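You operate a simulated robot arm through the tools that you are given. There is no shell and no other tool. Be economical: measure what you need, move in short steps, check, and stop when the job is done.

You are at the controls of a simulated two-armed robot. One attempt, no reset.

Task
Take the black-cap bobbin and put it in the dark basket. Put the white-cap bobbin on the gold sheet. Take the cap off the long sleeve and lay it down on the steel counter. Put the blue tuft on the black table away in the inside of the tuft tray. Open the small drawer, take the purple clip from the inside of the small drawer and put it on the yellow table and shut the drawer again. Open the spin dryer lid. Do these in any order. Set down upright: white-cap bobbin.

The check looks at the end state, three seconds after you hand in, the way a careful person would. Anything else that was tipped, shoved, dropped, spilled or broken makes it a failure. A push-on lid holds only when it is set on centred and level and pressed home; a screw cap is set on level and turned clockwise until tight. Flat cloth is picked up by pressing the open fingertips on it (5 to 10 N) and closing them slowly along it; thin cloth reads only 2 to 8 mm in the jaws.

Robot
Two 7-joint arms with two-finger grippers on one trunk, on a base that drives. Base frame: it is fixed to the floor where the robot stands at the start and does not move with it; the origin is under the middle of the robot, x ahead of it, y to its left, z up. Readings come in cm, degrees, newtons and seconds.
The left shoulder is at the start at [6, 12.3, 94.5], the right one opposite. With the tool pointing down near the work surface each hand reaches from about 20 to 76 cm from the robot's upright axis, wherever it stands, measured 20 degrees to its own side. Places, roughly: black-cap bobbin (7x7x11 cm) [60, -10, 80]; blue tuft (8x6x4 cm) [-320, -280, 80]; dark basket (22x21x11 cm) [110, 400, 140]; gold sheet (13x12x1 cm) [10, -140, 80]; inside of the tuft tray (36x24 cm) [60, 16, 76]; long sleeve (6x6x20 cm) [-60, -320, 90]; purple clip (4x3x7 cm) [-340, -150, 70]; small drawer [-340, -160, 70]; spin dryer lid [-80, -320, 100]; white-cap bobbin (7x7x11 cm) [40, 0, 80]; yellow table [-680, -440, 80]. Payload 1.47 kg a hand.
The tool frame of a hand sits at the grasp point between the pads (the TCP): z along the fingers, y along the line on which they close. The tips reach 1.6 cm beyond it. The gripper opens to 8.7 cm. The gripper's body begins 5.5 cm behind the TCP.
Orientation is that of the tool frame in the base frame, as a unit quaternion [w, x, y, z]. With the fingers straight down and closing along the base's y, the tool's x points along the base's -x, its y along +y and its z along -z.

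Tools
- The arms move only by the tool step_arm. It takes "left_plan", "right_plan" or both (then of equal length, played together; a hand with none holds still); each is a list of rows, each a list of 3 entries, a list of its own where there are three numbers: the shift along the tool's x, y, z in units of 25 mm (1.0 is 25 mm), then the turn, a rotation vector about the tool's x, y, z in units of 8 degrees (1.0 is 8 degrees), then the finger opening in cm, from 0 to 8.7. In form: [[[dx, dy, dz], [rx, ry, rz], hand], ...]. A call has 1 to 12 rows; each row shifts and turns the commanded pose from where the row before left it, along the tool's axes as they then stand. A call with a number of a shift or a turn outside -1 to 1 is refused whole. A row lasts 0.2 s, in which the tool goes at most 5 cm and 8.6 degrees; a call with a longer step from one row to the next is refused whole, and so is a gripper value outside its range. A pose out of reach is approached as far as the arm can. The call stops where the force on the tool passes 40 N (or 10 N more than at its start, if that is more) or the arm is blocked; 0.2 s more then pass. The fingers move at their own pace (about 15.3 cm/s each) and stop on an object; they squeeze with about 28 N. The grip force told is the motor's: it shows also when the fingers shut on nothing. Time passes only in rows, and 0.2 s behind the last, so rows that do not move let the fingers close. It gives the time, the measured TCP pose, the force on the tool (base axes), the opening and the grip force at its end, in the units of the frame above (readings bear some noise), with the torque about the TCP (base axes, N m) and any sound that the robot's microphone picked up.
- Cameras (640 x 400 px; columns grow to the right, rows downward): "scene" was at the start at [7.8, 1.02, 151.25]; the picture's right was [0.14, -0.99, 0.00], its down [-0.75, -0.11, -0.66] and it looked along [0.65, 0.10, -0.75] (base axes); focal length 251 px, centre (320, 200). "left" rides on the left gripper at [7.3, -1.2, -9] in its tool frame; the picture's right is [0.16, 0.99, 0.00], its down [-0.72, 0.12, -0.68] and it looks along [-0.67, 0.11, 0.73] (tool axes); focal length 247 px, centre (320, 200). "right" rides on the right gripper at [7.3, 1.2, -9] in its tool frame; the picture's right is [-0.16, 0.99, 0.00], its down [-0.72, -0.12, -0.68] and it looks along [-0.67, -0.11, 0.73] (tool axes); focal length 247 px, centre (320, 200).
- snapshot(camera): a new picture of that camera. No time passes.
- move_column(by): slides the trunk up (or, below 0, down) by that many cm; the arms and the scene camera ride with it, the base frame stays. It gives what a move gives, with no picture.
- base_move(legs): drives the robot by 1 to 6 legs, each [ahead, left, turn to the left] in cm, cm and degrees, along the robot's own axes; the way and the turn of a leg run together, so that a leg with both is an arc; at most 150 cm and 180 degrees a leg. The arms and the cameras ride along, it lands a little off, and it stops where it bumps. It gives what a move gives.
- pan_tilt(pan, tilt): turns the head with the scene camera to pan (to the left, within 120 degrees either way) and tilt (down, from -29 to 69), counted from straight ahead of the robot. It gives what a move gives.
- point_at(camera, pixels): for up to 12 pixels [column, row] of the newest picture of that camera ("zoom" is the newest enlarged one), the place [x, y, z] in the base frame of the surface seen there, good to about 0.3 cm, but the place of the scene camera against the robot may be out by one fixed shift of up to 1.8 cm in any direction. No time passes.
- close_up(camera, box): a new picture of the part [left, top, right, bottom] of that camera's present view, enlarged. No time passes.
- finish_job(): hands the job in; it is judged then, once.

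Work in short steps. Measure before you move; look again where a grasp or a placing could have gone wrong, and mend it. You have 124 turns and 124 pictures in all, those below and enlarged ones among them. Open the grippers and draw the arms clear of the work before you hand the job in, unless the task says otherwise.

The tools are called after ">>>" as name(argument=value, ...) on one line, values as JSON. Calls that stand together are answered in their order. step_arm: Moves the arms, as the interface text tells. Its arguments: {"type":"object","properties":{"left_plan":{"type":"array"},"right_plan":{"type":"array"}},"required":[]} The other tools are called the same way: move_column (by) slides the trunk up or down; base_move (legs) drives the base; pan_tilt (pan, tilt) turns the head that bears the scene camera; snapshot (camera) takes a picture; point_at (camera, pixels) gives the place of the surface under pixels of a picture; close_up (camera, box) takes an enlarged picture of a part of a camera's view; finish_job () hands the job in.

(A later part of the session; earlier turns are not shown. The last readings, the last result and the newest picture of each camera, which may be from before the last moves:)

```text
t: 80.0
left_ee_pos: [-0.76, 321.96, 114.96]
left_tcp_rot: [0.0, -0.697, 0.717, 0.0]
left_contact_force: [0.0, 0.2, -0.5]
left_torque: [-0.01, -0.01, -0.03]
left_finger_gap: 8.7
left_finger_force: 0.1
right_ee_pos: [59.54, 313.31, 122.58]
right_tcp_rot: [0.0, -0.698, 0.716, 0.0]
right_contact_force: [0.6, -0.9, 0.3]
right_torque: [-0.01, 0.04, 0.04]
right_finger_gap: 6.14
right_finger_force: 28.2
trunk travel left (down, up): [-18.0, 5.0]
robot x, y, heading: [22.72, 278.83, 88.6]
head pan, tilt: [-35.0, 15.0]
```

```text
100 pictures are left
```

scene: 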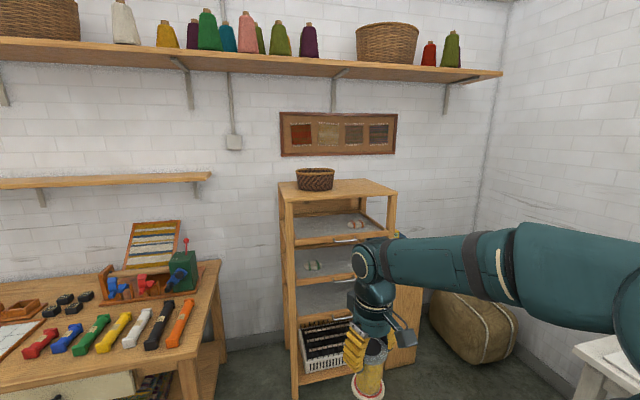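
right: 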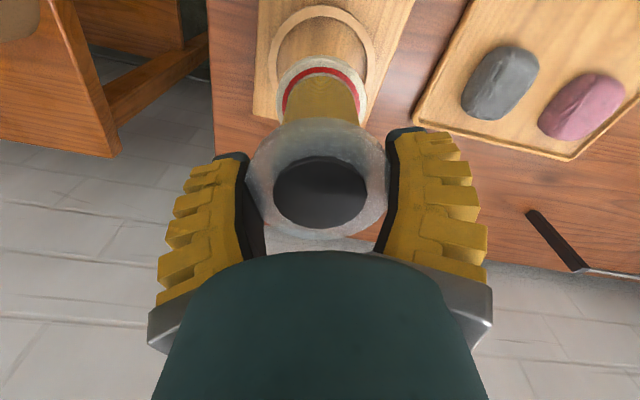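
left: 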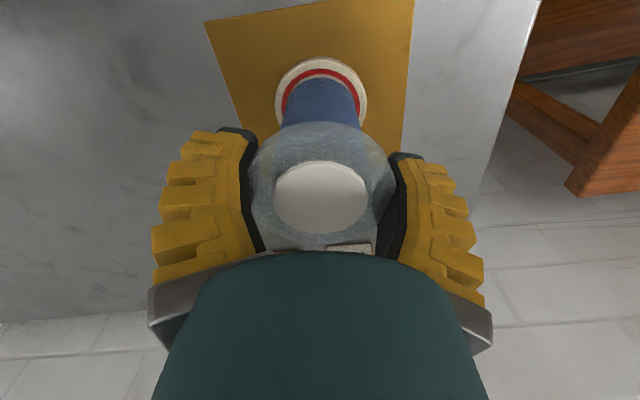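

Basket at (315,180) on the cabinet's left part. I measure it, the cabinet and the shelf above.

>>> point_at(camera="scene", pixels=[[315, 172], [297, 173], [333, 173], [316, 188], [285, 200], [395, 193], [290, 300], [343, 72], [500, 78], [215, 262], [590, 350], [345, 180]])

>>> close_up(camera="scene", box=[270, 140, 410, 228])

```text
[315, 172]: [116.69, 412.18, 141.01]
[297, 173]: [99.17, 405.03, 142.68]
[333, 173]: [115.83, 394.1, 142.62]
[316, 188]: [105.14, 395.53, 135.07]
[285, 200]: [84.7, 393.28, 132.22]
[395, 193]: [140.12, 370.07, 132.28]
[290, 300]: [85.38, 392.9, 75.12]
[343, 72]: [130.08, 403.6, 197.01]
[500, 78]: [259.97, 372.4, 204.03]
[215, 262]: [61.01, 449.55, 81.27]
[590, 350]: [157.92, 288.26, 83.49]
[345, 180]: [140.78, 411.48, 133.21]
```

```text
4.55 times, centred on (340, 184) of scene
```

zoom: 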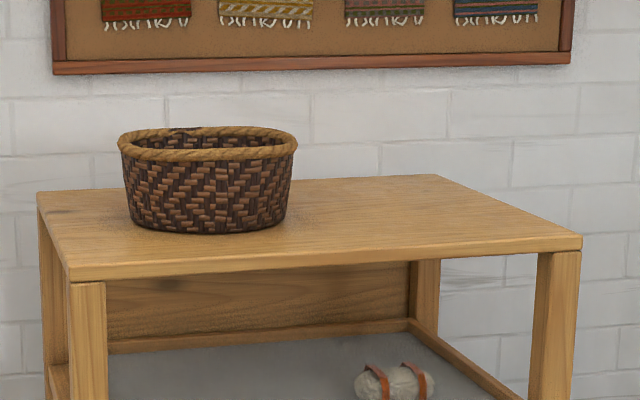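

The cabinet's front runs at -22.6° with the basket centre near (109.5,404), rim ~142. Here, in the open, I raise the trunk fully and lift the right hand high, tilting it 45° forward.

>>> move_column(by=5)

>>> step_arm(right_plan=[[[0, 0.8, -0.9], [0, 0, 0], 4], [[0, 0.8, -0.9], [0, 0, 0], 4], [[0, 0.8, -0.9], [0, 0, 0], 4], [[0, 0.8, -0.9], [0, 0, 0], 4], [[0, 0.8, 0], [0, 0, 0], 4], [[0, 0.8, 0], [0, -0.9, 0], 4], [[0, 0.8, 0], [0, -0.95, 0], 4], [[0, 0.8, 0], [0, -0.95, 0], 4], [[0, 0.8, 0], [0, -0.95, 0], 4], [[0, 0, 0], [0, -0.95, 0], 4], [[0, 0, 0], [0, -0.95, 0], 4], [[0, 0, 0], [0, 0, 0], 4]])

>>> step_arm(right_plan=[[[-0.85, 0, -0.85], [0, 0, 0], 4], [[-0.85, 0, -0.85], [0, 0, 0], 4], [[-0.85, 0, -0.85], [0, 0, 0], 4], [[-0.85, 0, -0.85], [0, 0, 0], 4], [[-0.85, 0, -0.85], [0, 0, 0], 4], [[-0.85, 0, -0.85], [0, 0, 0], 4], [[-0.85, 0, -0.85], [0, 0, 0], 4], [[0, 0, 0], [0, 0, 0], 4]])

>>> snapshot(camera="scene")

```text
t: 80.9
left_ee_pos: [-0.74, 322.07, 119.9]
left_tcp_rot: [0.0, -0.697, 0.717, 0.001]
left_contact_force: [-0.4, -1.3, -0.1]
left_torque: [0.01, 0.0, 0.02]
left_finger_gap: 8.71
left_finger_force: 0.0
right_ee_pos: [59.59, 313.41, 127.59]
right_tcp_rot: [0.0, -0.698, 0.716, -0.001]
right_contact_force: [-0.6, -0.6, -0.5]
right_torque: [0.03, 0.0, -0.04]
right_finger_gap: 6.14
right_finger_force: 28.1
trunk travel left (down, up): [-23.0, 0.0]
robot x, y, heading: [22.58, 279.45, 88.3]
head pan, tilt: [-35.0, 15.0]
```

```text
t: 83.5
left_ee_pos: [-0.8, 321.97, 119.89]
left_tcp_rot: [0.0, -0.697, 0.717, 0.0]
left_contact_force: [0.3, 0.6, -0.1]
left_torque: [-0.01, -0.01, 0.0]
left_finger_gap: 8.68
left_finger_force: 0.1
right_ee_pos: [41.56, 313.95, 136.41]
right_tcp_rot: [0.275, -0.644, 0.662, 0.268]
right_contact_force: [-0.2, 0.2, -0.4]
right_torque: [-0.03, 0.02, -0.02]
right_finger_gap: 6.14
right_finger_force: 28.0
trunk travel left (down, up): [-23.0, 0.0]
robot x, y, heading: [22.78, 278.78, 88.3]
head pan, tilt: [-35.0, 15.0]
```

```text
t: 85.3
left_ee_pos: [-0.76, 321.88, 119.91]
left_tcp_rot: [0.0, -0.697, 0.717, 0.0]
left_contact_force: [0.4, 0.4, 0.0]
left_torque: [0.04, 0.03, 0.03]
left_finger_gap: 8.7
left_finger_force: 0.0
right_ee_pos: [41.53, 313.68, 157.44]
right_tcp_rot: [0.275, -0.644, 0.662, 0.268]
right_contact_force: [-0.3, -0.4, -0.6]
right_torque: [-0.04, -0.01, -0.02]
right_finger_gap: 6.17
right_finger_force: 28.4
trunk travel left (down, up): [-23.0, 0.0]
robot x, y, heading: [22.69, 279.3, 88.5]
head pan, tilt: [-35.0, 15.0]
```

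```text
98 pictures are left
```

scene: 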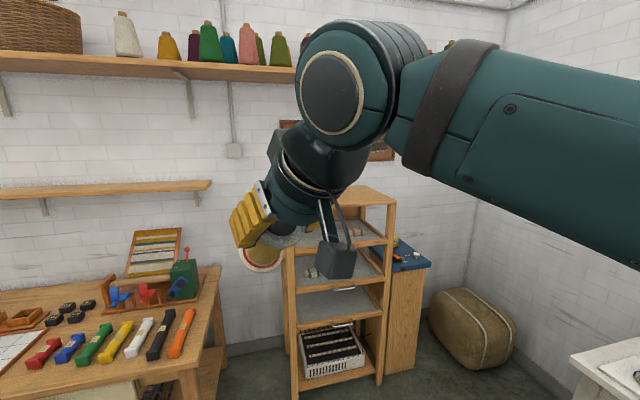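

The tilted hand holds the bobbin at z 157. I pull the left hand back a little, turn to face the cabinet and drive up, stopping a bit short.

>>> step_arm(left_plan=[[[0.9, 0, 0], [0, 0, 0], 8.7], [[0.9, 0, 0], [0, 0, 0], 8.7], [[0.9, 0, 0], [0, 0, 0], 8.7], [[0.9, 0, 0], [0, 0, 0], 8.7], [[0, 0, 0], [0, 0, 0], 8.7]])

>>> base_move(legs=[[0, 0, -21], [88, -14, 0]])

>>> pan_tilt(pan=-15, tilt=20)

>>> snapshot(camera="scene")

>>> snapshot(camera="right")

```text
t: 86.5
left_ee_pos: [-0.98, 313.06, 120.0]
left_tcp_rot: [-0.001, -0.697, 0.717, -0.001]
left_contact_force: [0.1, 0.8, 0.2]
left_torque: [-0.01, 0.0, 0.03]
left_finger_gap: 8.72
left_finger_force: 0.0
right_ee_pos: [41.38, 313.84, 157.42]
right_tcp_rot: [0.276, -0.644, 0.661, 0.268]
right_contact_force: [0.5, 0.0, 0.1]
right_torque: [-0.07, 0.02, 0.03]
right_finger_gap: 6.16
right_finger_force: 27.8
trunk travel left (down, up): [-23.0, 0.0]
robot x, y, heading: [22.47, 279.16, 88.4]
head pan, tilt: [-35.0, 15.0]
```

```text
t: 92.3
left_ee_pos: [60.59, 393.78, 119.87]
left_tcp_rot: [0.0, -0.549, 0.836, 0.0]
left_contact_force: [-0.3, -0.3, -0.9]
left_torque: [0.0, -0.01, -0.01]
left_finger_gap: 8.72
left_finger_force: 0.0
right_ee_pos: [100.26, 378.77, 157.46]
right_tcp_rot: [0.321, -0.507, 0.772, 0.21]
right_contact_force: [-0.8, -0.3, -1.6]
right_torque: [-0.04, 0.0, 0.07]
right_finger_gap: 6.12
right_finger_force: 27.9
trunk travel left (down, up): [-23.0, 0.0]
robot x, y, heading: [70.07, 353.52, 66.5]
head pan, tilt: [-35.0, 15.0]
```

```text
t: 93.1
left_ee_pos: [60.49, 393.82, 120.02]
left_tcp_rot: [0.0, -0.549, 0.836, 0.001]
left_contact_force: [-0.3, -0.1, -1.0]
left_torque: [0.0, -0.03, -0.03]
left_finger_gap: 8.68
left_finger_force: 0.0
right_ee_pos: [100.26, 378.74, 157.32]
right_tcp_rot: [0.321, -0.506, 0.772, 0.21]
right_contact_force: [0.4, 0.0, -0.5]
right_torque: [-0.02, -0.02, 0.0]
right_finger_gap: 6.15
right_finger_force: 27.7
trunk travel left (down, up): [-23.0, 0.0]
robot x, y, heading: [69.94, 353.54, 66.6]
head pan, tilt: [-15.0, 20.0]
```

```text
97 pictures are left
```

scene: 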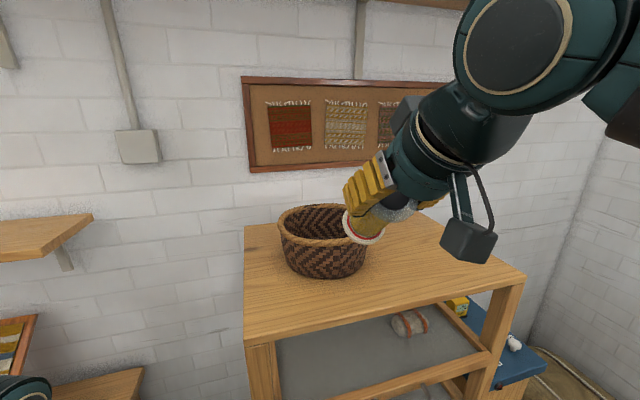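

```text
96 pictures are left
```

right: 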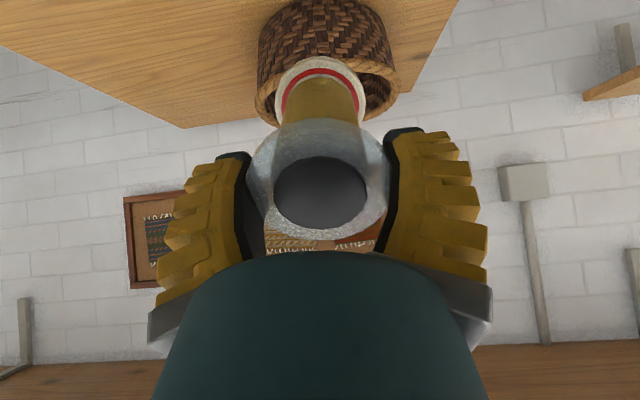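

The bobbin is up to the right of the basket. I measure the rim in the scene picture, and in the right one.

>>> point_at(camera="scene", pixels=[[279, 225], [368, 236], [325, 243], [315, 206], [325, 278], [315, 228], [335, 300], [364, 240], [325, 236]])

>>> point_at(camera="right", pixels=[[262, 100], [392, 90], [265, 45], [380, 40], [320, 25], [200, 60], [280, 122], [385, 115]])

```text
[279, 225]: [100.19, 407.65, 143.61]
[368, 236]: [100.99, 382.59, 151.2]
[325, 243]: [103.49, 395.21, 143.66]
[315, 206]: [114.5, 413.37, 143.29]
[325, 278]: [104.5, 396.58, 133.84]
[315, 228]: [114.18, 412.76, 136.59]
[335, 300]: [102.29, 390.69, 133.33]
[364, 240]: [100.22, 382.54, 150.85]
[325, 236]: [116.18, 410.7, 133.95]
```

```text
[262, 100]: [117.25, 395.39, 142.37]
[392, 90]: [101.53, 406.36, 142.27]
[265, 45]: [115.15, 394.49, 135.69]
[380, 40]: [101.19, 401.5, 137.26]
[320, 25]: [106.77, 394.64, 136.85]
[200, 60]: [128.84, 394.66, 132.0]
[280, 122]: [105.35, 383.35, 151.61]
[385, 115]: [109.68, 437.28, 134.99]
```

Basket centre ≈ (109.3,403.3), rim 142.3, inner radius ~9. The base comes 12 cm closer and 1.5 left, then the hand goes 8 cm forward at height.

>>> base_move(legs=[[12, 1.5, 0]])

>>> step_arm(right_plan=[[[-0.6, 0, 0.6], [0, 0, 0], 4], [[-0.6, 0, 0.6], [0, 0, 0], 4], [[-0.6, 0, 0.6], [0, 0, 0], 4], [[-0.4, 0, 0.4], [0, 0, 0], 4], [[0, 0, 0], [0, 0, 0], 4]])

>>> snapshot(camera="scene")

>>> snapshot(camera="right")

```text
t: 94.4
left_ee_pos: [64.06, 405.39, 119.96]
left_tcp_rot: [0.0, -0.549, 0.836, 0.0]
left_contact_force: [0.2, 0.6, -0.1]
left_torque: [0.01, 0.0, -0.01]
left_finger_gap: 8.71
left_finger_force: 0.0
right_ee_pos: [103.67, 390.34, 157.37]
right_tcp_rot: [0.322, -0.507, 0.772, 0.211]
right_contact_force: [-0.7, 0.1, -0.3]
right_torque: [-0.03, 0.0, -0.02]
right_finger_gap: 6.13
right_finger_force: 28.3
trunk travel left (down, up): [-23.0, 0.0]
robot x, y, heading: [73.37, 364.64, 66.6]
head pan, tilt: [-15.0, 20.0]
```

```text
t: 95.6
left_ee_pos: [63.86, 405.37, 119.99]
left_tcp_rot: [0.0, -0.549, 0.836, 0.001]
left_contact_force: [0.3, -0.4, -0.6]
left_torque: [-0.01, 0.0, 0.01]
left_finger_gap: 8.72
left_finger_force: 0.0
right_ee_pos: [106.79, 397.35, 157.49]
right_tcp_rot: [0.322, -0.507, 0.771, 0.211]
right_contact_force: [0.2, -0.4, 0.8]
right_torque: [0.02, 0.0, 0.02]
right_finger_gap: 6.17
right_finger_force: 28.3
trunk travel left (down, up): [-23.0, 0.0]
robot x, y, heading: [73.43, 364.82, 66.8]
head pan, tilt: [-15.0, 20.0]
```

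```text
95 pictures are left
```

scene: 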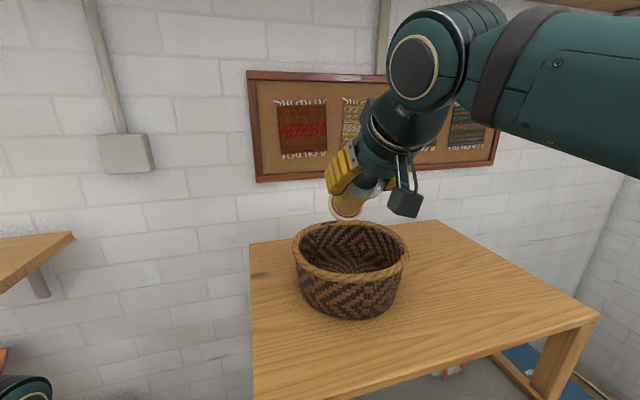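

```text
94 pictures are left
```

right: 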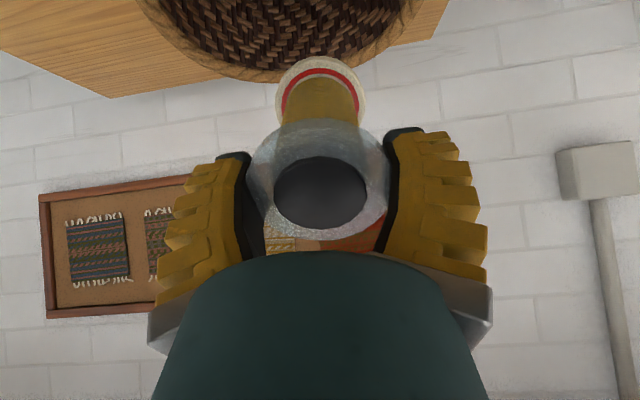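

Bobbin end is above the basket. I go 3 cm further forward and lower 10 cm.

>>> step_arm(right_plan=[[[-0.42, 0, 0.42], [0, 0, 0], 4], [[-0.43, 0, 0.43], [0, 0, 0], 4], [[0.5, 0, 0.5], [0, 0, 0], 4], [[0.5, 0, 0.5], [0, 0, 0], 4], [[0.5, 0, 0.5], [0, 0, 0], 4], [[0.5, 0, 0.5], [0, 0, 0], 4], [[0.4, 0, 0.4], [0, 0, 0], 4], [[0.4, 0, 0.4], [0, 0, 0], 4], [[0, 0, 0], [0, 0, 0], 4]])

>>> close_up(camera="scene", box=[240, 140, 480, 330])

```text
t: 97.6
left_ee_pos: [63.9, 405.34, 119.97]
left_tcp_rot: [0.0, -0.549, 0.836, 0.0]
left_contact_force: [0.7, -0.2, 0.6]
left_torque: [0.01, -0.02, 0.02]
left_finger_gap: 8.69
left_finger_force: 0.0
right_ee_pos: [107.98, 400.17, 147.6]
right_tcp_rot: [0.321, -0.507, 0.772, 0.21]
right_contact_force: [-0.6, -0.2, -0.9]
right_torque: [0.0, 0.02, 0.03]
right_finger_gap: 6.14
right_finger_force: 27.9
trunk travel left (down, up): [-23.0, 0.0]
robot x, y, heading: [73.27, 365.06, 66.8]
head pan, tilt: [-15.0, 20.0]
```

```text
2.11 times, centred on (360, 235) of scene
```

zoom: 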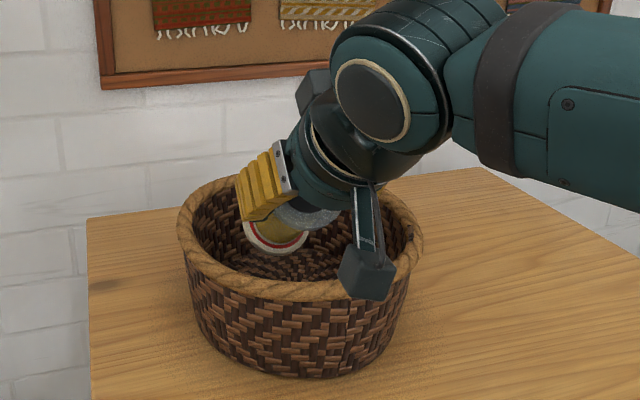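

Inside and clear of the rim. I lower 4.5 cm more, watching force.

>>> step_arm(right_plan=[[[0.3, 0, 0.3], [0, 0, 0], 4], [[0.3, 0, 0.3], [0, 0, 0], 4], [[0.3, 0, 0.3], [0, 0, 0], 4], [[0.3, 0, 0.3], [0, 0, 0], 4], [[0, 0, 0], [0, 0, 0], 4]])

>>> close_up(camera="scene", box=[240, 140, 480, 330])

```text
t: 98.8
left_ee_pos: [63.84, 405.37, 120.01]
left_tcp_rot: [0.0, -0.549, 0.836, 0.0]
left_contact_force: [0.1, -0.1, 0.6]
left_torque: [-0.01, 0.0, -0.03]
left_finger_gap: 8.7
left_finger_force: 0.1
right_ee_pos: [107.94, 400.34, 143.48]
right_tcp_rot: [0.322, -0.506, 0.772, 0.211]
right_contact_force: [-0.1, 0.5, -0.8]
right_torque: [0.0, 0.0, 0.0]
right_finger_gap: 6.14
right_finger_force: 28.3
trunk travel left (down, up): [-23.0, 0.0]
robot x, y, heading: [73.44, 365.26, 66.6]
head pan, tilt: [-15.0, 20.0]
```

```text
2.11 times, centred on (360, 235) of scene
```

zoom: 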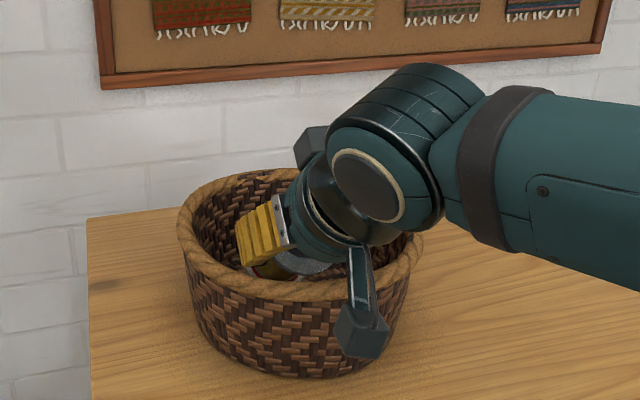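

No contact yet; two small lowering steps, then open.

>>> step_arm(right_plan=[[[0.12, 0, 0.12], [0, 0, 0], 4], [[0.12, 0, 0.12], [0, 0, 0], 4], [[0.12, 0, 0.12], [0, 0, 0], 4], [[0, 0, 0], [0, 0, 0], 4]])

>>> step_arm(right_plan=[[[0, 0, 0], [0, 0, 0], 6.5], [[0, 0, 0], [0, 0, 0], 7.5], [[0, 0, 0], [0, 0, 0], 8.7], [[0, 0, 0], [0, 0, 0], 8.7], [[-0.1, 0, -0.4], [0, 0, 0], 8.7], [[-0.3, 0, -0.6], [0, 0, 0], 8.7], [[-0.5, 0, -0.6], [0, 0, 0], 8.7], [[-0.5, 0, -0.6], [0, 0, 0], 8.7], [[-0.6, 0, -0.6], [0, 0, 0], 8.7], [[-0.6, 0, -0.6], [0, 0, 0], 8.7], [[-0.6, 0, -0.6], [0, 0, 0], 8.7]])

>>> snapshot(camera="scene")

>>> snapshot(camera="right")

```text
t: 99.8
left_ee_pos: [63.87, 405.36, 119.93]
left_tcp_rot: [0.0, -0.55, 0.835, 0.0]
left_contact_force: [0.5, -0.1, -0.4]
left_torque: [0.0, 0.02, 0.02]
left_finger_gap: 8.7
left_finger_force: 0.1
right_ee_pos: [107.87, 400.29, 142.12]
right_tcp_rot: [0.321, -0.507, 0.772, 0.211]
right_contact_force: [0.0, 0.0, -1.6]
right_torque: [-0.02, 0.01, 0.03]
right_finger_gap: 6.13
right_finger_force: 27.6
trunk travel left (down, up): [-23.0, 0.0]
robot x, y, heading: [73.12, 364.91, 66.5]
head pan, tilt: [-15.0, 20.0]
```

```text
t: 102.2
left_ee_pos: [63.95, 405.37, 120.0]
left_tcp_rot: [-0.001, -0.549, 0.836, 0.0]
left_contact_force: [-1.1, 0.1, 0.5]
left_torque: [0.0, 0.03, -0.02]
left_finger_gap: 8.72
left_finger_force: 0.1
right_ee_pos: [107.41, 398.92, 154.78]
right_tcp_rot: [0.322, -0.507, 0.771, 0.211]
right_contact_force: [0.4, -0.3, -0.3]
right_torque: [0.0, 0.01, 0.01]
right_finger_gap: 8.71
right_finger_force: 0.0
trunk travel left (down, up): [-23.0, 0.0]
robot x, y, heading: [73.64, 365.26, 66.4]
head pan, tilt: [-15.0, 20.0]
```

```text
91 pictures are left
```

scene: 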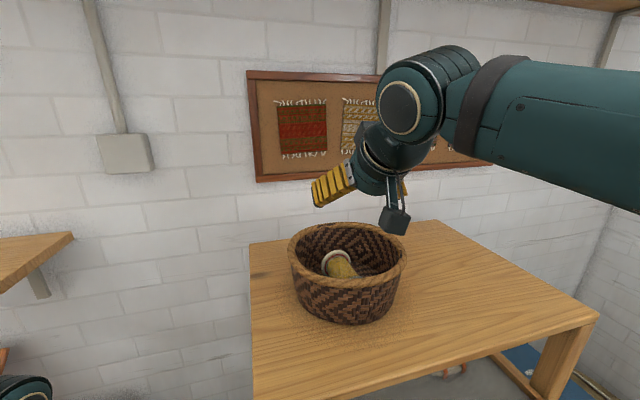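

```text
90 pictures are left
```

right: 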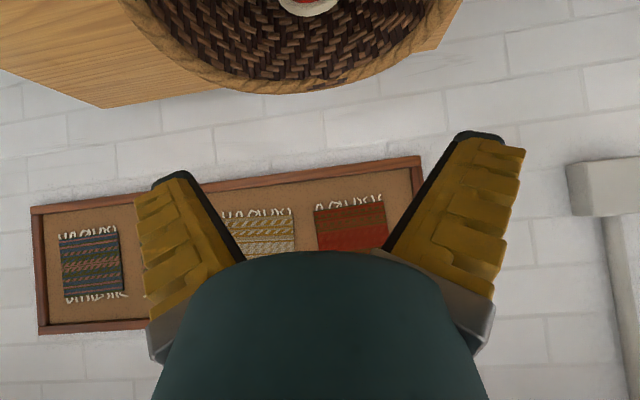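

The black-cap bobbin lies in the basket. I back away, bring the right hand back to pointing down, and drive south toward the spin dryer, stopping short to look.

>>> base_move(legs=[[-90, 0, 0]])

>>> step_arm(right_plan=[[[0.4, 0, 0.4], [0, 0.94, 0], 8.7], [[0.4, 0, 0.4], [0, 0.94, 0], 8.7], [[0.4, 0, 0.4], [0, 0.94, 0], 8.7], [[0, 0, 0.5], [0, 0.94, 0], 8.7], [[0, 0, 0.5], [0, 0.94, 0], 8.7], [[0, 0, 0.6], [0, 0.94, 0], 8.7], [[0.5, -0.4, 0.9], [0, 0, 0], 8.7], [[0.5, -0.4, 0.9], [0, 0, 0], 8.7], [[0.5, -0.4, 0.9], [0, 0, 0], 8.7], [[0.5, -0.4, 0.9], [0, 0, 0], 8.7], [[0, 0, 0.9], [0, 0, 0], 8.7], [[0, 0, 0], [0, 0, 0], 8.7]])

>>> base_move(legs=[[0, 0, -156.5], [131, -40, 0], [120, -43, 0], [120, -40, 0], [121, -49, 0]])

>>> pan_tilt(pan=35, tilt=25)

>>> snapshot(camera="scene")

```text
t: 106.9
left_ee_pos: [28.04, 322.25, 120.05]
left_tcp_rot: [0.0, -0.552, 0.834, 0.0]
left_contact_force: [0.9, -0.5, 0.9]
left_torque: [0.01, -0.01, 0.02]
left_finger_gap: 8.71
left_finger_force: 0.0
right_ee_pos: [71.57, 316.24, 154.72]
right_tcp_rot: [0.32, -0.51, 0.77, 0.212]
right_contact_force: [-1.0, 0.1, 0.1]
right_torque: [0.01, -0.01, 0.0]
right_finger_gap: 8.7
right_finger_force: 0.0
trunk travel left (down, up): [-23.0, 0.0]
robot x, y, heading: [37.77, 281.74, 67.3]
head pan, tilt: [-15.0, 20.0]
```

```text
t: 109.5
left_ee_pos: [28.24, 322.21, 120.15]
left_tcp_rot: [0.0, -0.553, 0.833, 0.0]
left_contact_force: [-0.1, -0.1, 0.8]
left_torque: [-0.03, 0.02, -0.02]
left_finger_gap: 8.68
left_finger_force: 0.0
right_ee_pos: [73.67, 310.48, 135.36]
right_tcp_rot: [0.001, -0.553, 0.833, 0.002]
right_contact_force: [-0.2, 0.2, -0.3]
right_torque: [0.02, 0.01, 0.01]
right_finger_gap: 8.69
right_finger_force: 0.0
trunk travel left (down, up): [-23.0, 0.0]
robot x, y, heading: [37.82, 282.21, 67.2]
head pan, tilt: [-15.0, 20.0]
```

```text
t: 140.9
left_ee_pos: [-123.23, -236.55, 119.97]
left_tcp_rot: [-0.001, 0.722, 0.691, 0.0]
left_contact_force: [0.1, 0.6, 0.1]
left_torque: [0.01, -0.02, -0.02]
left_finger_gap: 8.72
left_finger_force: 0.0
right_ee_pos: [-170.04, -241.54, 135.38]
right_tcp_rot: [0.0, 0.722, 0.691, 0.0]
right_contact_force: [0.0, 0.2, 0.1]
right_torque: [0.03, -0.02, 0.01]
right_finger_gap: 8.72
right_finger_force: 0.1
trunk travel left (down, up): [-23.0, 0.0]
robot x, y, heading: [-146.55, -202.04, -92.4]
head pan, tilt: [-15.0, 20.0]
```

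```text
t: 142.1
left_ee_pos: [-123.36, -236.64, 120.03]
left_tcp_rot: [0.0, 0.723, 0.691, 0.001]
left_contact_force: [1.3, -0.2, 0.7]
left_torque: [0.02, -0.01, 0.03]
left_finger_gap: 8.71
left_finger_force: 0.1
right_ee_pos: [-170.01, -241.41, 135.46]
right_tcp_rot: [0.001, 0.723, 0.691, -0.002]
right_contact_force: [-0.4, -0.8, 0.1]
right_torque: [0.02, 0.02, 0.02]
right_finger_gap: 8.71
right_finger_force: 0.2
trunk travel left (down, up): [-23.0, 0.0]
robot x, y, heading: [-146.23, -202.51, -92.7]
head pan, tilt: [35.0, 25.0]
```

```text
89 pictures are left
```

scene: 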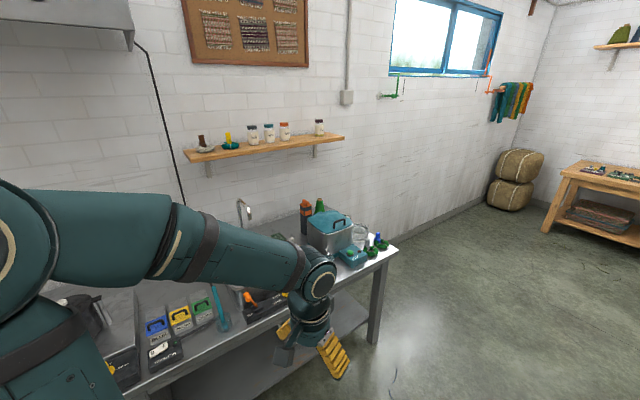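

The spin dryer is the grey box with the teal lid at (330,228). I enlarge that part.

>>> close_up(camera="scene", box=[230, 180, 410, 300])

```text
3.33 times, centred on (320, 240) of scene
```

zoom: 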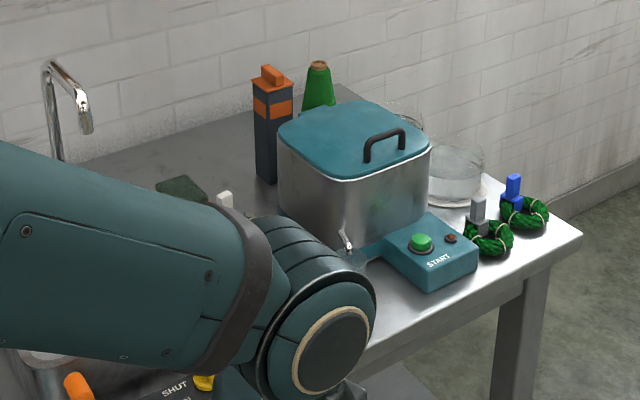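

The dark sleeve with the orange cap stands behind-left of the dryer; the lid has a handle on its front-right side. I measure them.

>>> point_at(camera="zoom", pixels=[[368, 145], [402, 132], [385, 133], [352, 182], [428, 142], [280, 128], [340, 105], [272, 75], [275, 110], [265, 170], [345, 240], [318, 65]])

>>> point_at(camera="zoom", pixels=[[355, 255], [340, 230], [420, 242], [425, 290], [470, 265], [580, 235], [350, 370], [390, 215], [290, 190], [350, 225], [180, 185], [455, 180]])

```text
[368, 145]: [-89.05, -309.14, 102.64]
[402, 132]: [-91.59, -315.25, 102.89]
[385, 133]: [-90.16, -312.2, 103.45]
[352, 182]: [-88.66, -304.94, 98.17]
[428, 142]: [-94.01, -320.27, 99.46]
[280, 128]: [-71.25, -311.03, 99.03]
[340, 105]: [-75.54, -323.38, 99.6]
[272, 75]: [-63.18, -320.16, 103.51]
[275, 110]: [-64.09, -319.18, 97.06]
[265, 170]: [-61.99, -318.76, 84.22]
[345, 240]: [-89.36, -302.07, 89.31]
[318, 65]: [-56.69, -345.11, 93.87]
```

```text
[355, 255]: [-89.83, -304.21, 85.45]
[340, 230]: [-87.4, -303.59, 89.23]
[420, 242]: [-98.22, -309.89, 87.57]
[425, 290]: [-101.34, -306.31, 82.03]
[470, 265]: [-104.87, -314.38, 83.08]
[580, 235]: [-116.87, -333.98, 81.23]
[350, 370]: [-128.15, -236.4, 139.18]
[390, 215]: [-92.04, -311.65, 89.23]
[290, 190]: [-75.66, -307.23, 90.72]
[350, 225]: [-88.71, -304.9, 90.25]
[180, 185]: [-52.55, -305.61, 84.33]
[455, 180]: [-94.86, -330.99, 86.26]
```

The sleeve stands ~43 cm in from the counter edge behind the dryer. I drive to about (-133,-290) facing the counter squarely (-22°) and look closely.

>>> base_move(legs=[[87, 16, 0], [0, 0, 70.5]])

>>> pan_tilt(pan=0, tilt=42)

>>> snapshot(camera="scene")

>>> close_up(camera="scene", box=[230, 100, 410, 220])

```text
t: 149.9
left_ee_pos: [-94.63, -279.54, 120.01]
left_tcp_rot: [0.0, 0.184, 0.983, 0.0]
left_contact_force: [-0.1, 0.3, 0.0]
left_torque: [-0.02, -0.01, -0.03]
left_finger_gap: 8.71
left_finger_force: 0.1
right_ee_pos: [-104.97, -325.45, 135.43]
right_tcp_rot: [0.0, 0.184, 0.983, 0.0]
right_contact_force: [0.4, 0.0, 0.2]
right_torque: [0.03, 0.01, -0.01]
right_finger_gap: 8.69
right_finger_force: 0.0
trunk travel left (down, up): [-23.0, 0.0]
robot x, y, heading: [-134.39, -290.45, -21.2]
head pan, tilt: [35.0, 25.0]
```

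```text
t: 150.9
left_ee_pos: [-94.57, -279.63, 119.94]
left_tcp_rot: [0.0, 0.184, 0.983, 0.001]
left_contact_force: [0.0, 0.8, -0.1]
left_torque: [-0.01, -0.01, 0.0]
left_finger_gap: 8.69
left_finger_force: 0.0
right_ee_pos: [-104.99, -325.52, 135.36]
right_tcp_rot: [0.001, 0.184, 0.983, 0.0]
right_contact_force: [-0.3, -0.2, -0.4]
right_torque: [0.02, -0.03, 0.01]
right_finger_gap: 8.69
right_finger_force: 0.1
trunk travel left (down, up): [-23.0, 0.0]
robot x, y, heading: [-134.59, -290.37, -21.5]
head pan, tilt: [0.0, 42.0]
```

```text
87 pictures are left
```

scene: 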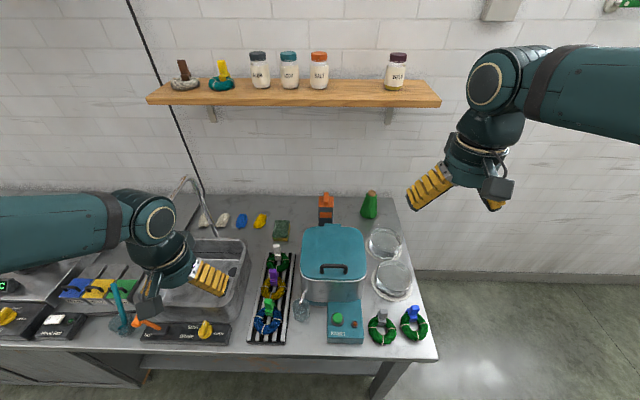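

```text
3.33 times, centred on (320, 160) of scene
```

zoom: 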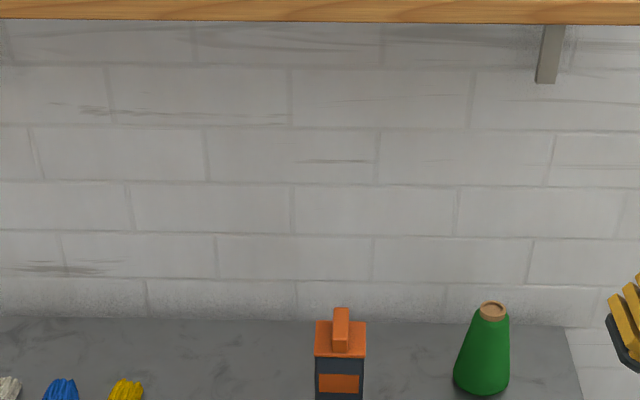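

A shelf with jars hangs on the wall behind; I measure its place and enlarge the dryer and sleeve.

>>> close_up(camera="scene", box=[240, 185, 420, 345])

>>> point_at(camera="scene", pixels=[[295, 103], [430, 103], [160, 100], [326, 197], [326, 205], [320, 207], [333, 207], [326, 222], [320, 267], [346, 266], [333, 264], [338, 318]])

```text
2.50 times, centred on (330, 265) of scene
```

zoom: 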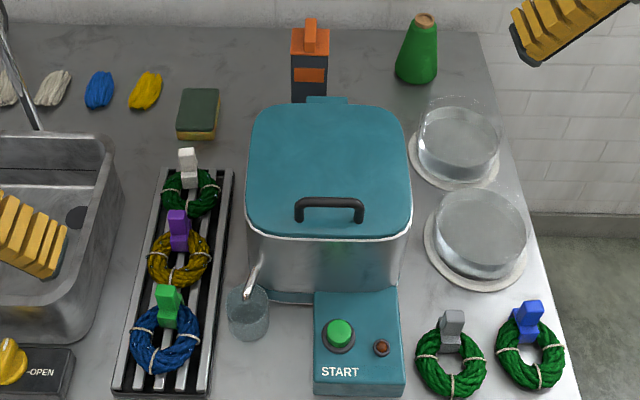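

```text
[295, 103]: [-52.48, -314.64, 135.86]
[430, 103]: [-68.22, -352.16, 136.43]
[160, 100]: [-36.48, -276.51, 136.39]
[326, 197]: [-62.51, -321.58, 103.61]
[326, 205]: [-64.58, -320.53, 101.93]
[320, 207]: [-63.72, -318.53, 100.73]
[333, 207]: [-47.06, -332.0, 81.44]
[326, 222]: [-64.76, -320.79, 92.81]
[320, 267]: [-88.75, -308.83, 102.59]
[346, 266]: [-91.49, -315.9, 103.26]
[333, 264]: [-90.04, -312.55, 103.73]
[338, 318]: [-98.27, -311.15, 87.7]
```

Lid is hinged at the back and only has a handle; the tube at front-left is a drain. First the cap: base 6 cm closer, right hand over toward the sleeve with a 30° forward tilt (to stay clear of the shelf at z 135), then look.

>>> base_move(legs=[[6, 0, 0]])

>>> step_arm(right_plan=[[[-0.9, 0.9, 0.3], [0, 0, 0], 6], [[-1, 1, 0.5], [0, 0, 0], 6], [[-1, 1, 0.5], [0, 0, 0], 6], [[-1, 1, 0.5], [0, 0, 0], 6], [[-1, 1, 0.5], [0, -0.94, 0], 6], [[-0.9, 1, 0.5], [0, -0.94, 0], 6], [[-0.6, 1, 0], [0, -0.94, 0], 6], [[-0.4, 1, 0], [0, -0.94, 0], 6], [[0, 0, 0], [0, 0, 0], 6]])

>>> snapshot(camera="right")

>>> snapshot(camera="scene")

```text
t: 151.9
left_ee_pos: [-89.07, -281.72, 119.94]
left_tcp_rot: [-0.001, 0.184, 0.983, 0.0]
left_contact_force: [1.1, 0.2, 0.2]
left_torque: [-0.01, 0.09, -0.02]
left_finger_gap: 8.72
left_finger_force: 0.1
right_ee_pos: [-99.41, -327.71, 135.35]
right_tcp_rot: [0.0, 0.184, 0.983, 0.0]
right_contact_force: [1.2, 0.3, 1.0]
right_torque: [0.0, 0.03, -0.02]
right_finger_gap: 8.69
right_finger_force: 0.1
trunk travel left (down, up): [-23.0, 0.0]
robot x, y, heading: [-129.15, -292.76, -21.1]
head pan, tilt: [0.0, 42.0]
```

```text
t: 153.9
left_ee_pos: [-89.15, -281.81, 119.92]
left_tcp_rot: [0.0, 0.184, 0.983, 0.0]
left_contact_force: [-0.1, -0.1, 1.3]
left_torque: [0.02, 0.02, 0.02]
left_finger_gap: 8.67
left_finger_force: 0.1
right_ee_pos: [-76.45, -315.5, 129.37]
right_tcp_rot: [0.256, 0.177, 0.949, -0.048]
right_contact_force: [-0.1, -0.4, -0.3]
right_torque: [-0.02, 0.02, 0.01]
right_finger_gap: 6.45
right_finger_force: 3.4
trunk travel left (down, up): [-23.0, 0.0]
robot x, y, heading: [-128.76, -292.56, -21.0]
head pan, tilt: [0.0, 42.0]
```

```text
84 pictures are left
```

right: 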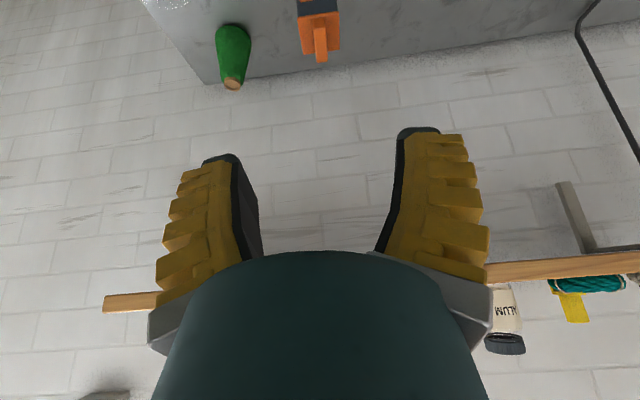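

```text
83 pictures are left
```

scene: 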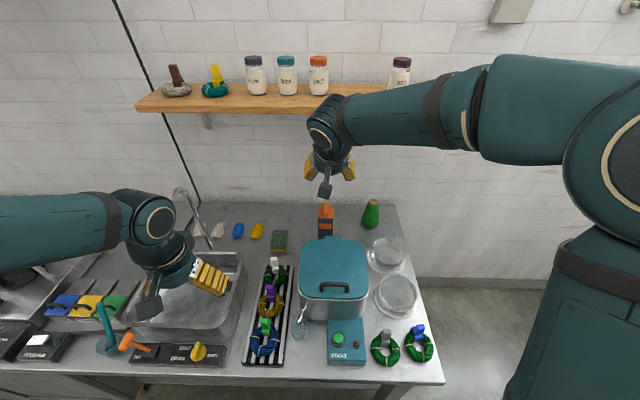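

The cap's tab shows at (322,42) in the right picture. I measure it.

>>> point_at(camera="right", pixels=[[322, 58], [318, 38], [321, 35], [302, 45], [338, 45], [318, 15], [301, 15], [338, 15], [322, 30], [234, 85]])

>>> close_up(camera="right", box=[270, 0, 370, 70])

```text
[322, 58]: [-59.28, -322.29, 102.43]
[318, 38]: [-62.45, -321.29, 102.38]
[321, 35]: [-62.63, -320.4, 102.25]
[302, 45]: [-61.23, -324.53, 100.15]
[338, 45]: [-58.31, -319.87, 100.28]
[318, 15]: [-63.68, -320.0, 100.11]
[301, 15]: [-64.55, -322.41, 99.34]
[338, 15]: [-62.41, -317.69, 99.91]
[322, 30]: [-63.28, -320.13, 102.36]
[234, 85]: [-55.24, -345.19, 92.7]
```

```text
5.71 times, centred on (320, 35) of right
```

zoom: 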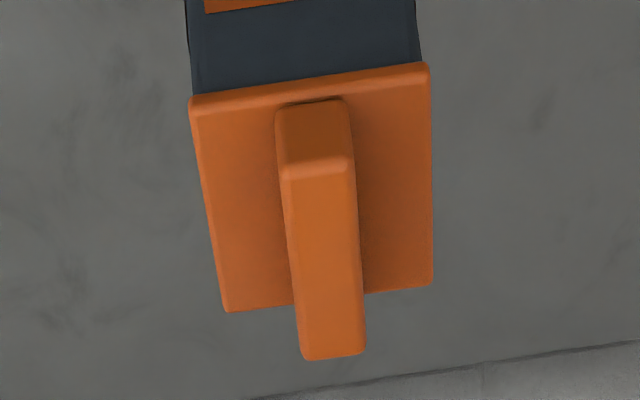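

Tab centre ≈ (-61.4,-321.2), top 102.4, cap top 100.1. I move above it to z 112.

>>> step_arm(right_plan=[[[-0.21, 0, 0.92], [0, 0, 0], 5], [[-0.21, 0, 0.92], [0, 0, 0], 5], [[-0.21, 0, 0.92], [0, 0, 0], 5], [[-0.21, 0, 0.92], [0, 0, 0], 5], [[-0.21, 0, 0.92], [0, 0, 0], 5], [[-0.21, 0, 0.92], [0, 0, 0], 5], [[-0.21, 0, 0.92], [0, 0, 0], 5], [[-0.21, 0, 0.92], [0, 0, 0], 5], [[-0.21, 0, 0.92], [0, 0, 0], 5], [[-0.21, 0, 0.92], [0, 0, 0], 5], [[0, 0, 0], [0, 0, 0], 5]])

>>> snapshot(camera="right")

>>> snapshot(camera="scene")

```text
t: 156.3
left_ee_pos: [-89.32, -281.74, 119.99]
left_tcp_rot: [0.0, 0.184, 0.983, 0.0]
left_contact_force: [1.2, -0.7, -0.3]
left_torque: [-0.02, 0.01, -0.02]
left_finger_gap: 8.69
left_finger_force: 0.1
right_ee_pos: [-61.61, -321.14, 112.22]
right_tcp_rot: [0.256, 0.177, 0.949, -0.048]
right_contact_force: [0.5, -0.3, -0.4]
right_torque: [-0.03, 0.01, -0.02]
right_finger_gap: 5.51
right_finger_force: 3.3
trunk travel left (down, up): [-23.0, 0.0]
robot x, y, heading: [-129.37, -292.55, -21.1]
head pan, tilt: [0.0, 42.0]
```

```text
81 pictures are left
```

right: 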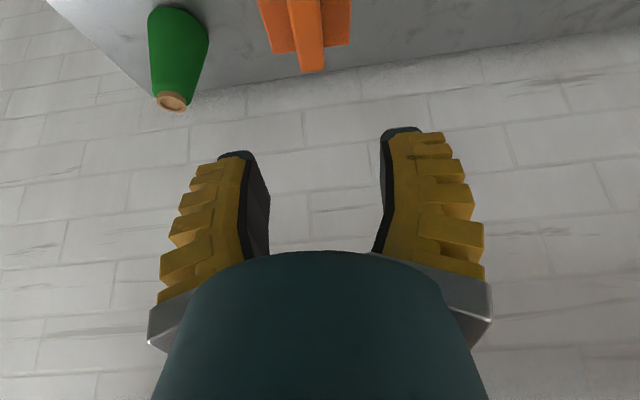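

```text
80 pictures are left
```

scene: 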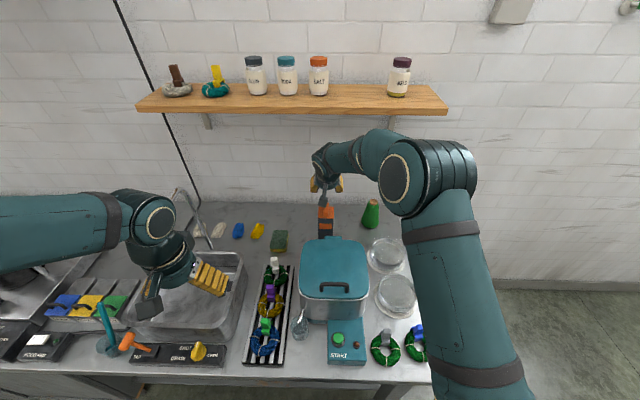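

I recheck the tab's place from here.

>>> point_at(camera="right", pixels=[[312, 68], [305, 35], [292, 20], [321, 15], [303, 10], [265, 25], [345, 25], [312, 50]])

```text
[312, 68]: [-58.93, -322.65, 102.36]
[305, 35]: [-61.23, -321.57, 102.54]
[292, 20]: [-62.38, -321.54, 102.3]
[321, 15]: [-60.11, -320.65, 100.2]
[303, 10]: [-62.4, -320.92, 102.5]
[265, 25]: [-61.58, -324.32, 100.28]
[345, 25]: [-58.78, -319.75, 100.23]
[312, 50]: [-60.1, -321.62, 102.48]
```

Aligned within 1 mm. I descend to z 102.4 and close on the tab.

>>> step_arm(right_plan=[[[0.4, -0.04, 0.7], [0, 0, 0], 5], [[0.4, 0, 0.7], [0, 0, 0], 5], [[0.4, 0, 0.7], [0, 0, 0], 5], [[0.4, 0, 0.7], [0, 0, 0], 5], [[0.34, 0, 0.58], [0, 0, 0], 5], [[0, 0, 0], [0, 0, 0], 5], [[0, 0, 0], [0, 0, 0], 2.5], [[0, 0, 0], [0, 0, 0], 1], [[0, 0, 0], [0, 0, 0], 0.5], [[0, 0, 0], [0, 0, 0], 0.5]])

>>> snapshot(camera="right")

>>> close_up(camera="scene", box=[270, 140, 390, 270])

```text
t: 158.5
left_ee_pos: [-89.25, -281.78, 120.04]
left_tcp_rot: [0.0, 0.185, 0.983, 0.0]
left_contact_force: [-0.6, -0.1, -0.3]
left_torque: [-0.01, 0.0, 0.0]
left_finger_gap: 8.7
left_finger_force: 0.0
right_ee_pos: [-61.77, -321.21, 102.43]
right_tcp_rot: [0.257, 0.177, 0.949, -0.048]
right_contact_force: [-1.6, -1.0, 6.5]
right_torque: [0.01, 0.06, -0.01]
right_finger_gap: 0.98
right_finger_force: 27.5
trunk travel left (down, up): [-23.0, 0.0]
robot x, y, heading: [-129.25, -292.8, -21.1]
head pan, tilt: [0.0, 42.0]
```

```text
79 pictures are left
```

right: 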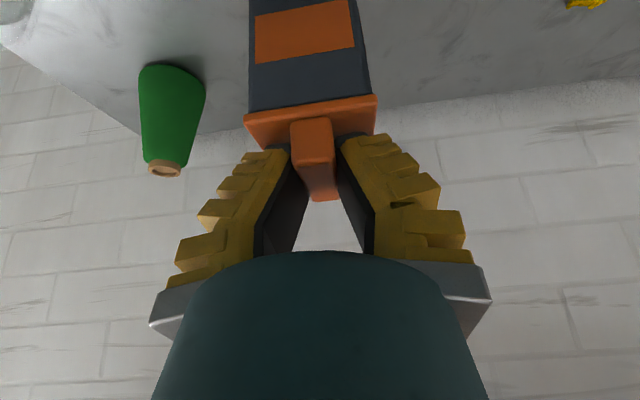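

```text
3.08 times, centred on (330, 205) of scene
```

zoom: 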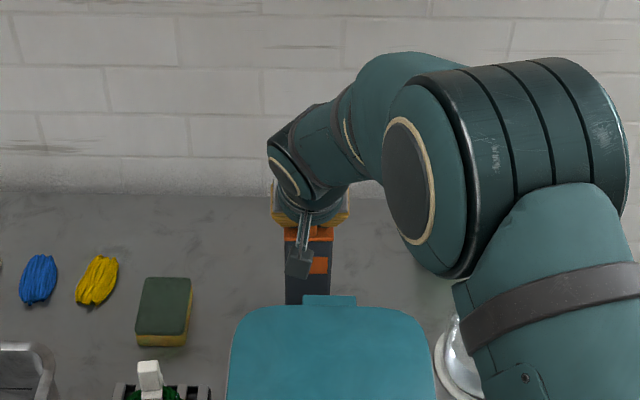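

Gripped on the tab (0.98 cm). I pull straight up 1.5 cm slowly and look whether the sleeve comes along.

>>> step_arm(right_plan=[[[-0.1, 0, -0.17], [0, 0, 0], 0.5], [[-0.1, 0, -0.17], [0, 0, 0], 0.5], [[-0.1, 0, -0.17], [0, 0, 0], 0.5], [[0, 0, 0], [0, 0, 0], 0.5]])

>>> snapshot(camera="right")

```text
t: 159.5
left_ee_pos: [-89.22, -281.86, 120.04]
left_tcp_rot: [0.0, 0.184, 0.983, 0.0]
left_contact_force: [0.0, -0.7, 0.0]
left_torque: [-0.01, -0.01, 0.01]
left_finger_gap: 8.67
left_finger_force: 0.0
right_ee_pos: [-61.71, -321.39, 103.83]
right_tcp_rot: [0.255, 0.177, 0.949, -0.048]
right_contact_force: [0.0, 0.7, -0.3]
right_torque: [0.01, 0.01, 0.01]
right_finger_gap: 0.73
right_finger_force: 27.7
trunk travel left (down, up): [-23.0, 0.0]
robot x, y, heading: [-129.25, -292.5, -21.1]
head pan, tilt: [0.0, 42.0]
heard: snap
```

```text
77 pictures are left
```

right: 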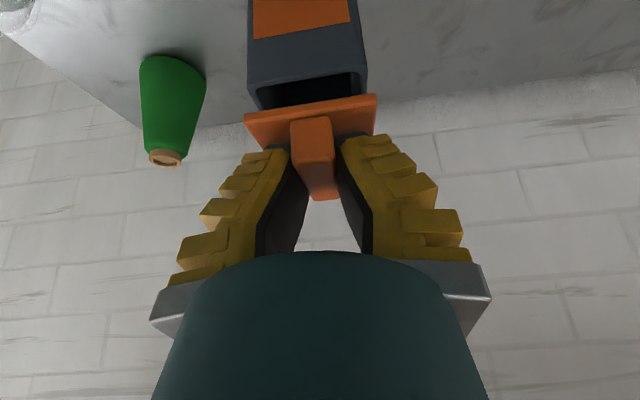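

The cap snapped off and the sleeve stands. I lift 7 cm more, shift the base 12 cm to the left (so the arm runs left of the dryer), and look at the free spot left of the sleeve.

>>> step_arm(right_plan=[[[-0.3, 0, -0.5], [0, 0, 0], 0.5], [[-0.3, 0, -0.5], [0, 0, 0], 0.5], [[-0.3, 0, -0.5], [0, 0, 0], 0.5], [[-0.3, 0, -0.5], [0, 0, 0], 0.5], [[-0.3, 0, -0.5], [0, 0, 0], 0.5], [[0, 0, 0], [0, 0, 0], 0.5]])

>>> base_move(legs=[[0, 12, 0]])

>>> snapshot(camera="scene")

>>> snapshot(camera="right")

```text
t: 160.9
left_ee_pos: [-89.2, -281.73, 119.99]
left_tcp_rot: [0.001, 0.184, 0.983, 0.0]
left_contact_force: [-0.2, 0.9, 0.1]
left_torque: [0.02, -0.04, -0.01]
left_finger_gap: 8.7
left_finger_force: 0.0
right_ee_pos: [-61.55, -321.38, 111.18]
right_tcp_rot: [0.256, 0.178, 0.949, -0.047]
right_contact_force: [0.4, 0.8, -1.2]
right_torque: [0.0, -0.01, 0.03]
right_finger_gap: 0.73
right_finger_force: 28.1
trunk travel left (down, up): [-23.0, 0.0]
robot x, y, heading: [-129.03, -292.46, -21.2]
head pan, tilt: [0.0, 42.0]
```

```text
t: 162.6
left_ee_pos: [-84.87, -270.52, 119.99]
left_tcp_rot: [0.001, 0.183, 0.983, 0.0]
left_contact_force: [0.0, 0.1, 0.1]
left_torque: [-0.04, 0.01, 0.03]
left_finger_gap: 8.71
left_finger_force: 0.0
right_ee_pos: [-57.09, -310.12, 111.05]
right_tcp_rot: [0.256, 0.176, 0.949, -0.048]
right_contact_force: [0.5, 0.3, -0.1]
right_torque: [0.03, 0.03, 0.03]
right_finger_gap: 0.75
right_finger_force: 27.8
trunk travel left (down, up): [-23.0, 0.0]
robot x, y, heading: [-124.74, -281.31, -21.3]
head pan, tilt: [0.0, 42.0]
```

```text
76 pictures are left
```

scene: 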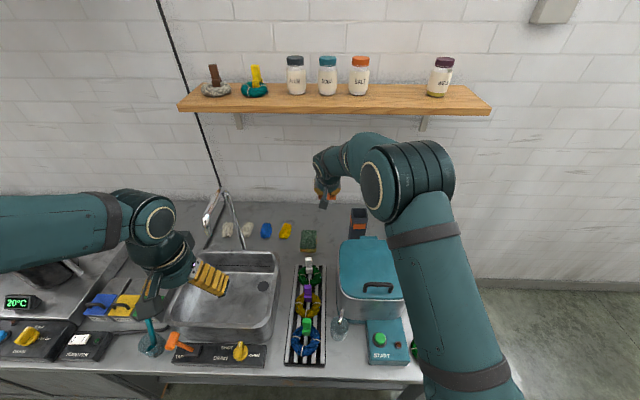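

```text
75 pictures are left
```

right: 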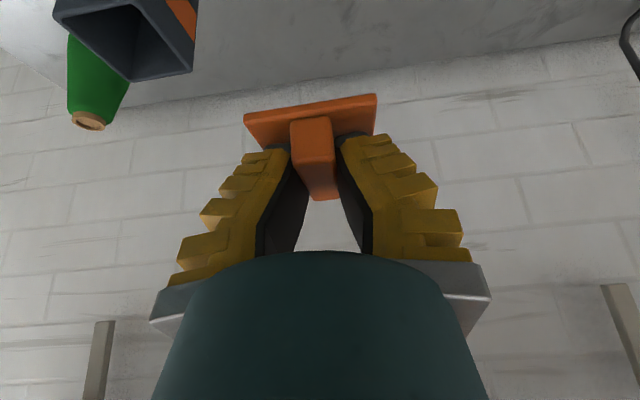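

The cap hangs between the sleeve and the sponge (308,240). I measure the sponge and sleeve against the cap's spot.

>>> point_at(camera="scene", pixels=[[316, 233], [316, 246], [302, 234], [308, 240], [330, 240], [350, 230], [335, 225], [285, 230], [352, 210], [342, 245]])

```text
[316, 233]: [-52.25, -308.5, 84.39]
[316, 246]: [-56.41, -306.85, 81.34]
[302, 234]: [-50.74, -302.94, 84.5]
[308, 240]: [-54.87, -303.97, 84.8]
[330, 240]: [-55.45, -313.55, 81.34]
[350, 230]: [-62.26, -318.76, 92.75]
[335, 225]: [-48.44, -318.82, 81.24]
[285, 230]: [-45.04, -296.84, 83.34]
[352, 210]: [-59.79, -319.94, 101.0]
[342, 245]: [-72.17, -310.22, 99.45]
```

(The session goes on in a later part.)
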